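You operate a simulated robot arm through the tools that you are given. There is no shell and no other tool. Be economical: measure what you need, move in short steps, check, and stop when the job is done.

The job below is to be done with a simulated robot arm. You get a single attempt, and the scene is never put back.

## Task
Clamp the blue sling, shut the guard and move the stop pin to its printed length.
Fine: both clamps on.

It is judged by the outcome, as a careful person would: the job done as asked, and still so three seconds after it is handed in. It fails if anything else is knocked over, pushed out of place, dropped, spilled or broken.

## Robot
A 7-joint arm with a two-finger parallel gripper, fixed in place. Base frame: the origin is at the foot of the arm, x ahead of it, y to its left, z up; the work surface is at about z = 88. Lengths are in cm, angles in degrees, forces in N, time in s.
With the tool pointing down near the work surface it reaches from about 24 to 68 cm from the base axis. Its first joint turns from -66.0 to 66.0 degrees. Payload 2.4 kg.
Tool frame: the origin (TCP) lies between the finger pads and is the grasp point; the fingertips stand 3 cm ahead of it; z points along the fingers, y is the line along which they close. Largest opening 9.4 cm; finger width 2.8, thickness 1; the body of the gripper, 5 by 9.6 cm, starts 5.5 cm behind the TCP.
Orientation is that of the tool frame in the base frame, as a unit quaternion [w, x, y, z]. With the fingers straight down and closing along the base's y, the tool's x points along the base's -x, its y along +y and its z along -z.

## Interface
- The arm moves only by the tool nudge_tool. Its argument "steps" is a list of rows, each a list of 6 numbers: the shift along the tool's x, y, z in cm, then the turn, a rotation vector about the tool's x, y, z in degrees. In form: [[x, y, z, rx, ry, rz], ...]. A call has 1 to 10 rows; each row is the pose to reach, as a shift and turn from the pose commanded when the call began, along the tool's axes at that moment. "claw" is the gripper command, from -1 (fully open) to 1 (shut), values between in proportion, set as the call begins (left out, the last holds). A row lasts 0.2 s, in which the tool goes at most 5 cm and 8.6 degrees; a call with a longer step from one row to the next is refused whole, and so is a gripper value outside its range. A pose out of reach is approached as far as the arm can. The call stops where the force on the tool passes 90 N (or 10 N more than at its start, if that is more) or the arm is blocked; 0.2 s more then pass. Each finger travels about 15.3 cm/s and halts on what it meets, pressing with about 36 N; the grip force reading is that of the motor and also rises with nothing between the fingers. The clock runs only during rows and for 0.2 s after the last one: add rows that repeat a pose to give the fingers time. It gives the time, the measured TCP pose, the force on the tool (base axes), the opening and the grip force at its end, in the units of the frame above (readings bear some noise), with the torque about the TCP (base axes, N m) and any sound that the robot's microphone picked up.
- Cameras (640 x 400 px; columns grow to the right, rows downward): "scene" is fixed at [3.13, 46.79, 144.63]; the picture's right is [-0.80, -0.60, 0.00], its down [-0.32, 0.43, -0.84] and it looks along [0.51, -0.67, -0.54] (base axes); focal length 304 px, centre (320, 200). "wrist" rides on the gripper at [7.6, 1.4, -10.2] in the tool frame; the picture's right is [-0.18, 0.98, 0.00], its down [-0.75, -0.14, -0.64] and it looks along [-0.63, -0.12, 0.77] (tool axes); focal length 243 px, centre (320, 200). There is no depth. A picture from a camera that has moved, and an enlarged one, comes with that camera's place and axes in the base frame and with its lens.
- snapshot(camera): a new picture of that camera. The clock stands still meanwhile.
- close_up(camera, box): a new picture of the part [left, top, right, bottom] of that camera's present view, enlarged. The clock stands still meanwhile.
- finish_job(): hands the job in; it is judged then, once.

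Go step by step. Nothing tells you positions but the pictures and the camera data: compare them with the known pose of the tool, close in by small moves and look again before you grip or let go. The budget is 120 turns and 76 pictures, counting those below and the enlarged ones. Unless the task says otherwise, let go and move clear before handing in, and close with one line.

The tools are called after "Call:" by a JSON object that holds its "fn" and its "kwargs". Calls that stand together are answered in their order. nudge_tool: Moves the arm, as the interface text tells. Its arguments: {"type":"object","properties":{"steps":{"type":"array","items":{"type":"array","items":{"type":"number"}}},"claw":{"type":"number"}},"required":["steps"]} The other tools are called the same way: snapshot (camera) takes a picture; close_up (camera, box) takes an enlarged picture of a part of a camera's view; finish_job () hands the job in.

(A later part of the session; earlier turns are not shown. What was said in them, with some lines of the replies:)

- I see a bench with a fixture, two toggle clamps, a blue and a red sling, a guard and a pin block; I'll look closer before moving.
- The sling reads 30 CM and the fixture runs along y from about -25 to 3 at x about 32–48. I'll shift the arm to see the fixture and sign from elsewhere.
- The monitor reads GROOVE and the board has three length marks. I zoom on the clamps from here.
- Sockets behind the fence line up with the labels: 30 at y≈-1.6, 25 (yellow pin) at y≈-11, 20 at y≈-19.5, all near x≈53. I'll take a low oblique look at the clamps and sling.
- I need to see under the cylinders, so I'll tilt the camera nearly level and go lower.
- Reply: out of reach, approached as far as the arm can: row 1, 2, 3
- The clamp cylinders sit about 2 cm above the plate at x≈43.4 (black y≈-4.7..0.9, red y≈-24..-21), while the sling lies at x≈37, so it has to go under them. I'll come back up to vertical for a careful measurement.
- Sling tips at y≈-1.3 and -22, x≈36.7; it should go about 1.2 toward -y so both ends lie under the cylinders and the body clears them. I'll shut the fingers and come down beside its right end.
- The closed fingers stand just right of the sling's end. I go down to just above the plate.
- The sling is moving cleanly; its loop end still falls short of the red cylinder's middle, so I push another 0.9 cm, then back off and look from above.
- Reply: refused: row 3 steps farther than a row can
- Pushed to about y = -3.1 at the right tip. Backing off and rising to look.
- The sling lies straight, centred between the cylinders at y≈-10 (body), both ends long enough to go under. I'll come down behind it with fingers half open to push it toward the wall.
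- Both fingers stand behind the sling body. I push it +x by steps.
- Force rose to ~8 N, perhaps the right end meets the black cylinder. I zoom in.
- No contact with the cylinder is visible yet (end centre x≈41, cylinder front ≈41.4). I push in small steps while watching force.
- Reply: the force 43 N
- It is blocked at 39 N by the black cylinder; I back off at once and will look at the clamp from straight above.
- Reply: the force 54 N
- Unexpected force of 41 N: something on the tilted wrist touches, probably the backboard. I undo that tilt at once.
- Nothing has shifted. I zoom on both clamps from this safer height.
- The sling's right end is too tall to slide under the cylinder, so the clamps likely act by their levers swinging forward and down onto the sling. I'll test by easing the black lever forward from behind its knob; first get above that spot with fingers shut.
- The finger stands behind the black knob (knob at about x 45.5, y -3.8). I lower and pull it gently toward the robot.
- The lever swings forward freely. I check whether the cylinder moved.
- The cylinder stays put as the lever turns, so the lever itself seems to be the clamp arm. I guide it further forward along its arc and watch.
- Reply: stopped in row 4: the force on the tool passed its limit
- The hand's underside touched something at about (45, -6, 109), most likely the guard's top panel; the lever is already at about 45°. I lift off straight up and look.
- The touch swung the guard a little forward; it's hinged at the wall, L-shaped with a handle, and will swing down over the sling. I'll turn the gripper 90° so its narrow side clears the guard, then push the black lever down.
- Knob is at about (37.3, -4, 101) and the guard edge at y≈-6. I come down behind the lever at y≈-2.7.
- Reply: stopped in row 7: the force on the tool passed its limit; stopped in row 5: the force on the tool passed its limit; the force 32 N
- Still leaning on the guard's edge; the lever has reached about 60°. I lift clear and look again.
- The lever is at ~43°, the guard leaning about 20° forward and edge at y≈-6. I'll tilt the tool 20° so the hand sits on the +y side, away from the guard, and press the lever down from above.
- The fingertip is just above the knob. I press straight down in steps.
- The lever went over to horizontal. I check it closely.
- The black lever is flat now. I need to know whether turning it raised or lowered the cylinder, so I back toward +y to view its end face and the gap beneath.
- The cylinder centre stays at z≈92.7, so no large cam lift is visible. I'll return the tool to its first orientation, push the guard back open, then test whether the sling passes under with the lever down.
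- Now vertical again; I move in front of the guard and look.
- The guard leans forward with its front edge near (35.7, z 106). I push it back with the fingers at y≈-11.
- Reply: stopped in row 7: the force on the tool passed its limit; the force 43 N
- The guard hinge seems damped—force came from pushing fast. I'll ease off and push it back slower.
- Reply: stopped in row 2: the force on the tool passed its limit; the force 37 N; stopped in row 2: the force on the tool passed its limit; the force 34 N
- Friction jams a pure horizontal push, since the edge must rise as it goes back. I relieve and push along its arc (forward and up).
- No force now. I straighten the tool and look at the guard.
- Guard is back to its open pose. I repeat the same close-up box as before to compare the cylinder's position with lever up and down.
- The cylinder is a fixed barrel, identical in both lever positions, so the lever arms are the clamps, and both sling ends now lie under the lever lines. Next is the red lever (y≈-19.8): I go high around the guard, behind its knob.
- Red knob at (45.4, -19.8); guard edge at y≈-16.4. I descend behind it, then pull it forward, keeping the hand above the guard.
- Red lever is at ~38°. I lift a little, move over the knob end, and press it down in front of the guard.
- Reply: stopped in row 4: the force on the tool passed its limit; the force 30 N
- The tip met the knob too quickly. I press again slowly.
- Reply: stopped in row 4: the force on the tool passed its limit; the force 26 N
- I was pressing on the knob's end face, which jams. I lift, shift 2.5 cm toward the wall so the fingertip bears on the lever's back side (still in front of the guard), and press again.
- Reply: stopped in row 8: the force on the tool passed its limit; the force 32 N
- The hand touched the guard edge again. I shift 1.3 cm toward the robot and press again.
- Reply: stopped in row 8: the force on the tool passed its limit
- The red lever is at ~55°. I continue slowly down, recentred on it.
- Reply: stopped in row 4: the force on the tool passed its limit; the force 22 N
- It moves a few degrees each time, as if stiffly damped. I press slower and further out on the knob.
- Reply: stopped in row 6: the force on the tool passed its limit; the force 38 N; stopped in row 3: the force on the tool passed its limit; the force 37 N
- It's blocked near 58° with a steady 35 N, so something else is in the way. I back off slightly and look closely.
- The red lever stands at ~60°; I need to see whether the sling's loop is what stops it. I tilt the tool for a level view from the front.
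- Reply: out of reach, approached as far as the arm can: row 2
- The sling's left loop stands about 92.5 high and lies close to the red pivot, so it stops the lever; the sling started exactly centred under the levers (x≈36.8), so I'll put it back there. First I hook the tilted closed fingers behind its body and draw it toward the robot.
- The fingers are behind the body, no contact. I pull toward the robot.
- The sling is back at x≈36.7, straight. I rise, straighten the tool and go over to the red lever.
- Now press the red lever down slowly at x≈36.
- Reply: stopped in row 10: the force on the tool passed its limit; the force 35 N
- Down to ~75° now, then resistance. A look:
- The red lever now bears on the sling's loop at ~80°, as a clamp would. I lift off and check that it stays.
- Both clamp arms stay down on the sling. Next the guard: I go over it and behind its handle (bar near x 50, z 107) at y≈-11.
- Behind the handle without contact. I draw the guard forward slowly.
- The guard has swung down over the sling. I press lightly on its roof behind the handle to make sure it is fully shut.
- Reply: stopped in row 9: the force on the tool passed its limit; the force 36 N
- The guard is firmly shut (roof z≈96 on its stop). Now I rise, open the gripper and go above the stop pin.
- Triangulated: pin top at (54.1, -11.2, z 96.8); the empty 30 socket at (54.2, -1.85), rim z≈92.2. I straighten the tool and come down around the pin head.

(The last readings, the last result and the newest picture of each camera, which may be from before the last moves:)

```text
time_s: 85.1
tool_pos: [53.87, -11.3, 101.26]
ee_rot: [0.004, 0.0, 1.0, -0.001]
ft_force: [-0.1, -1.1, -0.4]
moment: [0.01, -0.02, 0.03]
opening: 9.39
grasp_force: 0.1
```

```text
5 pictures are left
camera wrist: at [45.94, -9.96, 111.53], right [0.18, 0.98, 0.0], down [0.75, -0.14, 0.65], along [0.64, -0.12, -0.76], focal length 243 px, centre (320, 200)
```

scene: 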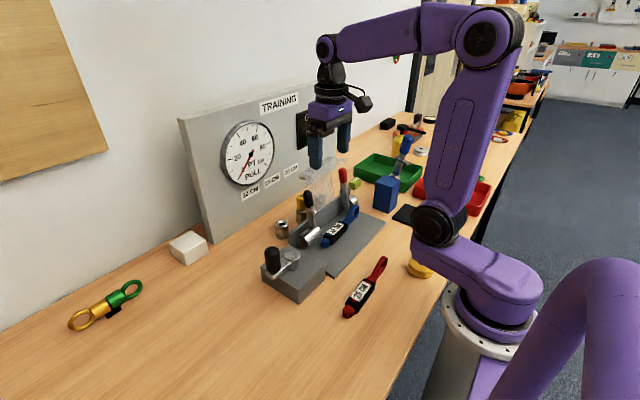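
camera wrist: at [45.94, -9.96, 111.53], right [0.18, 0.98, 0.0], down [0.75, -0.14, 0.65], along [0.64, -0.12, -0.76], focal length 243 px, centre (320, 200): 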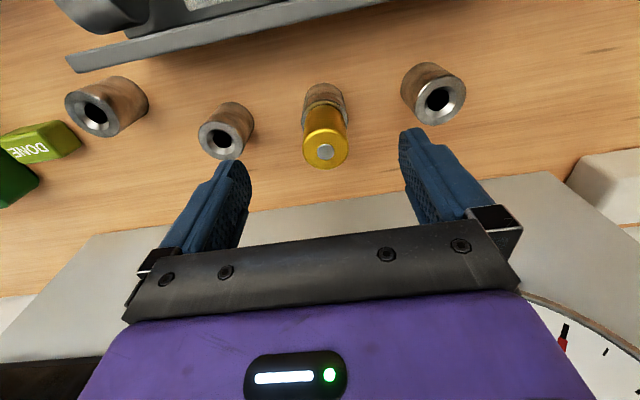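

Well centred. I go down to grip just above the socket rim and close.

Call:
{"fn": "nudge_tool", "kwargs": {"steps": [[-0.25, 0.08, 2.5, 0, 0, 0], [-0.25, 0.08, 4.5, 0, 0, 0], [-0.25, 0.08, 5.4, 0, 0, 0], [-0.25, 0.08, 5.4, 0, 0, 0]]}}

Call:
{"fn": "nudge_tool", "kwargs": {"claw": 1, "steps": [[0, 0, 0, 0, 0, 0], [0, 0, 0, 0, 0, 0], [0, 0, 0, 0, 0, 0], [0, 0, 0, 0, 0, 0]]}}

Call:
{"fn": "nudge_tool", "kwargs": {"steps": [[0, 0, -0.5, 0, 0, 0], [0, 0, -1.5, 0, 0, 0], [0, 0, -3, 0, 0, 0], [0, 0, -5, 0, 0, 0], [0, 0, -7, 0, 0, 0], [0, 0, -7, 0, 0, 0]]}}

```text
time_s: 86.1
tool_pos: [54.24, -11.28, 95.68]
ee_rot: [0.005, 0.001, 1.0, -0.001]
ft_force: [-0.1, 0.0, -0.2]
moment: [-0.06, -0.02, -0.01]
opening: 9.41
grasp_force: 0.0
```

```text
time_s: 87.1
tool_pos: [54.27, -10.96, 95.72]
ee_rot: [0.004, 0.0, 1.0, 0.0]
ft_force: [-5.1, 22.3, 3.3]
moment: [0.57, 0.05, 0.04]
opening: 3.1
grasp_force: 36.3
```

```text
time_s: 88.5
tool_pos: [54.17, -11.33, 102.83]
ee_rot: [0.004, 0.001, 1.0, -0.001]
ft_force: [-1.0, 1.0, -0.4]
moment: [0.02, 0.01, 0.02]
opening: 3.11
grasp_force: 36.0
```

Gripped and lifted freely (opening 3.1). I carry it over the 30 socket and check alignment.

Call:
{"fn": "nudge_tool", "kwargs": {"steps": [[0, 2, 0, 0, 0, 0], [0, 4.5, 0, 0, 0, 0], [0, 7, 0, 0, 0, 0], [0, 9.25, 0, 0, 0, 0], [0, 9.25, 0, 0, 0, 0], [0, 9.25, 0, 0, 0, 0]]}}

Call:
{"fn": "close_up", "kwargs": {"camera": "scene", "box": [255, 170, 335, 250]}}

```text
time_s: 89.9
tool_pos: [54.23, -2.1, 102.81]
ee_rot: [0.006, 0.0, 1.0, -0.002]
ft_force: [0.1, -1.1, -1.2]
moment: [-0.01, 0.0, 0.04]
opening: 3.09
grasp_force: 35.8
```

```text
5.00 times, centred on (295, 210) of scene
camera zoom: at [3.13, 46.79, 144.63], right [-0.8, -0.6, 0.0], down [-0.32, 0.43, -0.84], along [0.51, -0.67, -0.54], focal length 1518 px, centre (445, 150)
```

zoom: 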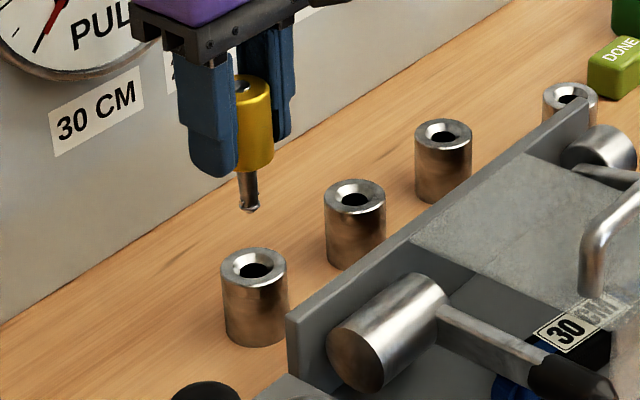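

The pin's tip hangs right above the 30 socket hole (within ~0.15 cm). I lower it slowly.

Call:
{"fn": "nudge_tool", "kwargs": {"steps": [[0, 0.08, 1.5, 0, 0, 0], [0, 0.08, 3, 0, 0, 0], [0, 0.08, 3.8, 0, 0, 0], [0, 0.08, 4.3, 0, 0, 0], [0, 0.08, 4.8, 0, 0, 0], [0, 0.08, 5.3, 0, 0, 0], [0, 0.08, 5.8, 0, 0, 0], [0, 0.08, 6.2, 0, 0, 0], [0, 0.08, 6.5, 0, 0, 0]]}}

```text
time_s: 91.9
tool_pos: [54.18, -2.13, 96.2]
ee_rot: [0.005, 0.0, 1.0, -0.001]
ft_force: [-0.4, 0.9, -0.2]
moment: [-0.01, 0.03, 0.0]
opening: 3.07
grasp_force: 35.6
```

It went in without force. I lower the last half centimetre and look.

Call:
{"fn": "nudge_tool", "kwargs": {"steps": [[0, 0, 0.2, 0, 0, 0], [0, 0, 0.4, 0, 0, 0], [0, 0, 0.55, 0, 0, 0], [0, 0, 0.55, 0, 0, 0]]}}

Call:
{"fn": "close_up", "kwargs": {"camera": "scene", "box": [255, 170, 335, 250]}}

```text
time_s: 92.9
tool_pos: [54.22, -1.97, 95.73]
ee_rot: [0.005, 0.0, 1.0, 0.0]
ft_force: [-8.4, 3.1, 3.6]
moment: [0.16, 0.03, -0.02]
opening: 3.06
grasp_force: 35.9
```

```text
5.00 times, centred on (295, 210) of scene
camera zoom: at [3.1, 46.8, 144.63], right [-0.8, -0.6, 0.0], down [-0.32, 0.43, -0.84], along [0.51, -0.67, -0.54], focal length 1518 px, centre (445, 150)
```

zoom: 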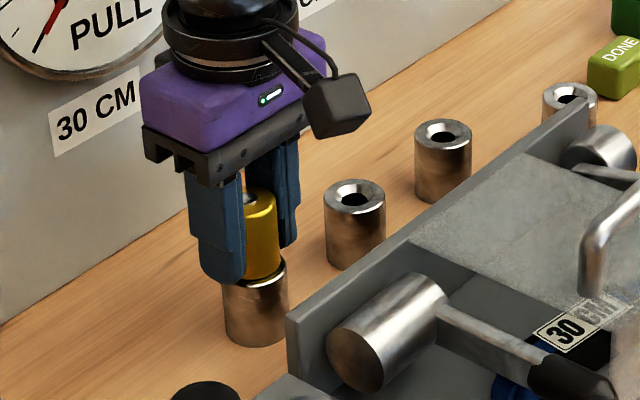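

The pin is seated in the 30 socket. I release, rise straight up and move clear.

Call:
{"fn": "nudge_tool", "kwargs": {"claw": -1, "steps": [[0, 0, 0, 0, 0, 0], [0, 0, 0, 0, 0, 0], [0, 0, 0, 0, 0, 0], [0, 0, -2, 0, 0, 0], [0, 0, -6, 0, 0, 0], [0, 0, -10, 0, 0, 0], [0, 0, -14, 0, 0, 0], [0, 0, -18, 0, 0, 0]]}}

Call:
{"fn": "nudge_tool", "kwargs": {"steps": [[4, 0, -2, 0, 0, 0], [8, 0, -4, 0, 0, 0], [12, 0, -6, 0, 0, 0], [16, 1, -8, 0, 0, 0], [18, 2, -9, 0, 0, 0], [18, 2, -9, 0, 0, 0]]}}

Call:
{"fn": "close_up", "kwargs": {"camera": "scene", "box": [240, 80, 400, 260]}}

```text
time_s: 94.7
tool_pos: [54.38, -1.89, 113.66]
ee_rot: [0.005, 0.001, 1.0, -0.001]
ft_force: [0.4, -0.4, 0.6]
moment: [0.03, 0.01, 0.0]
opening: 9.39
grasp_force: 0.1
```

```text
time_s: 96.1
tool_pos: [35.82, 0.41, 122.48]
ee_rot: [0.005, 0.0, 1.0, 0.0]
ft_force: [0.9, 0.5, 0.3]
moment: [0.02, 0.0, 0.02]
opening: 9.4
grasp_force: 0.0
```

```text
2.22 times, centred on (320, 170) of scene
camera zoom: at [3.13, 46.79, 144.63], right [-0.8, -0.6, 0.0], down [-0.32, 0.43, -0.84], along [0.51, -0.67, -0.54], focal length 674 px, centre (320, 267)
```

zoom: 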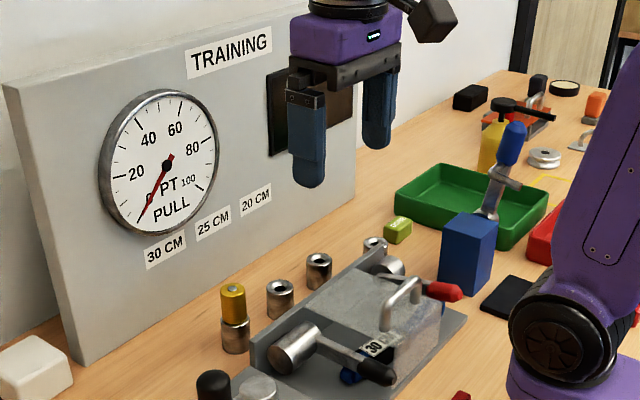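

All looks right; the red lever is a little less flat than the black, so I give it one firm slow press at its knob to be sure it is home.

Call:
{"fn": "nudge_tool", "kwargs": {"claw": 1, "steps": [[1, -4, 1, 0, 0, 0], [2.5, -8, 3, 0, 0, 0], [2.7, -12, 5, 0, 0, 0], [2.7, -16, 7, 0, 0, 0], [2.7, -20.2, 9, 0, 0, 0], [2.7, -20.2, 13, 0, 0, 0], [2.7, -20.2, 17, 0, 0, 0], [2.7, -20.2, 20, 0, 0, 0], [2.7, -20.2, 21.5, 0, 0, 0], [2.7, -20.2, 21.5, 0, 0, 0]]}}

Call:
{"fn": "nudge_tool", "kwargs": {"steps": [[0, 0, 0.4, 0, 0, 0], [0, 0, 0.8, 0, 0, 0], [0, 0, 1.2, 0, 0, 0], [0, 0, 1.6, 0, 0, 0], [0, 0, 2, 0, 0, 0], [0, 0, 2.4, 0, 0, 0], [0, 0, 2.8, 0, 0, 0], [0, 0, 3.2, 0, 0, 0], [0, 0, 3.6, 0, 0, 0], [0, 0, 4, 0, 0, 0]]}}

```text
time_s: 98.3
tool_pos: [33.42, -20.22, 101.02]
ee_rot: [0.006, 0.001, 1.0, -0.001]
ft_force: [-0.2, 0.0, -0.7]
moment: [-0.05, 0.01, 0.02]
opening: 0.0
grasp_force: 33.4
```

```text
time_s: 99.5
tool_pos: [33.36, -20.14, 99.5]
ee_rot: [0.005, 0.001, 1.0, -0.001]
ft_force: [-10.2, 6.2, 42.7]
moment: [0.46, 0.89, -0.04]
opening: 0.01
grasp_force: 33.3
stopped in row 5: the force on the tool passed its limit (the readings are from after the stop); the commanded pose is now the measured one
```

The red arm is solid against the sling at 43 N: it is clamped hard. I lift off and move clear.

Call:
{"fn": "nudge_tool", "kwargs": {"steps": [[0.3, 0, -2, 0, 0, 0], [1, 0, -6, 0, 0, 0], [2, 1, -10, 0, 0, 0], [3, 4, -14, 0, 0, 0], [3, 8, -17, 0, 0, 0], [3, 12, -19, 0, 0, 0], [3, 15, -19, 0, 0, 0], [3, 15, -19, 0, 0, 0]]}}

Call:
{"fn": "snapshot", "kwargs": {"camera": "scene"}}

```text
refused: row 4 steps farther than a row can; nothing moved
```

```text
1 pictures are left
```

scene: 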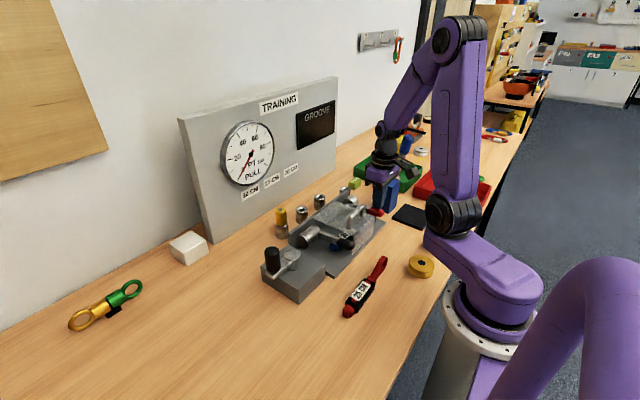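

One row was too long; I repeat the retreat with shorter steps.

Call:
{"fn": "nudge_tool", "kwargs": {"steps": [[0.3, 0, -2, 0, 0, 0], [1, 0, -6, 0, 0, 0], [2, 1, -10, 0, 0, 0], [3, 3, -13, 0, 0, 0], [3, 6, -16, 0, 0, 0], [3, 9, -18, 0, 0, 0], [3, 12, -19, 0, 0, 0], [3, 15, -19, 0, 0, 0], [3, 15, -19, 0, 0, 0]]}}

Call:
{"fn": "close_up", "kwargs": {"camera": "scene", "box": [265, 165, 395, 275]}}

```text
time_s: 101.5
tool_pos: [30.19, -5.33, 118.35]
ee_rot: [0.005, 0.0, 1.0, -0.001]
ft_force: [-0.5, 0.8, 0.1]
moment: [0.05, 0.01, -0.04]
opening: 0.0
grasp_force: 32.9
```

```text
3.64 times, centred on (330, 220) of scene
camera zoom: at [3.13, 46.79, 144.63], right [-0.8, -0.6, 0.0], down [-0.32, 0.43, -0.84], along [0.51, -0.67, -0.54], focal length 1104 px, centre (284, 127)
```

zoom: 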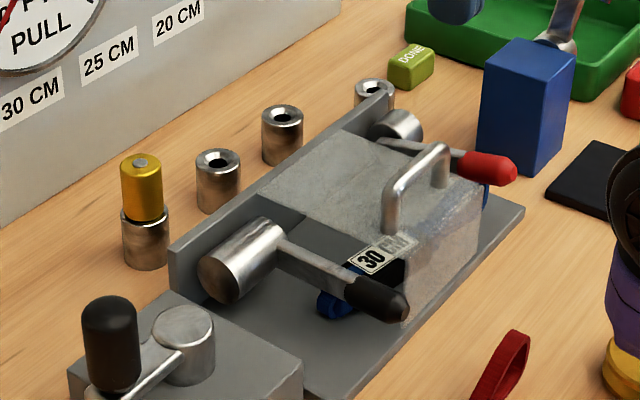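

The pin is in the 30 socket, the guard is down and both clamp arms are over the sling. The arm is clear, so I hand in.

Call:
{"fn": "finish_job", "kwargs": {}}

```text
The job is handed in.
```

I handed the job in with both clamps over the blue sling, the guard shut and the stop pin in the 30 cm socket. The red clamp stops at about 80° against the sling's loop instead of lying flat like the black one, and the black arm may sit slightly above the strap. The sling also ended about 1.5 cm to one side of where it started.
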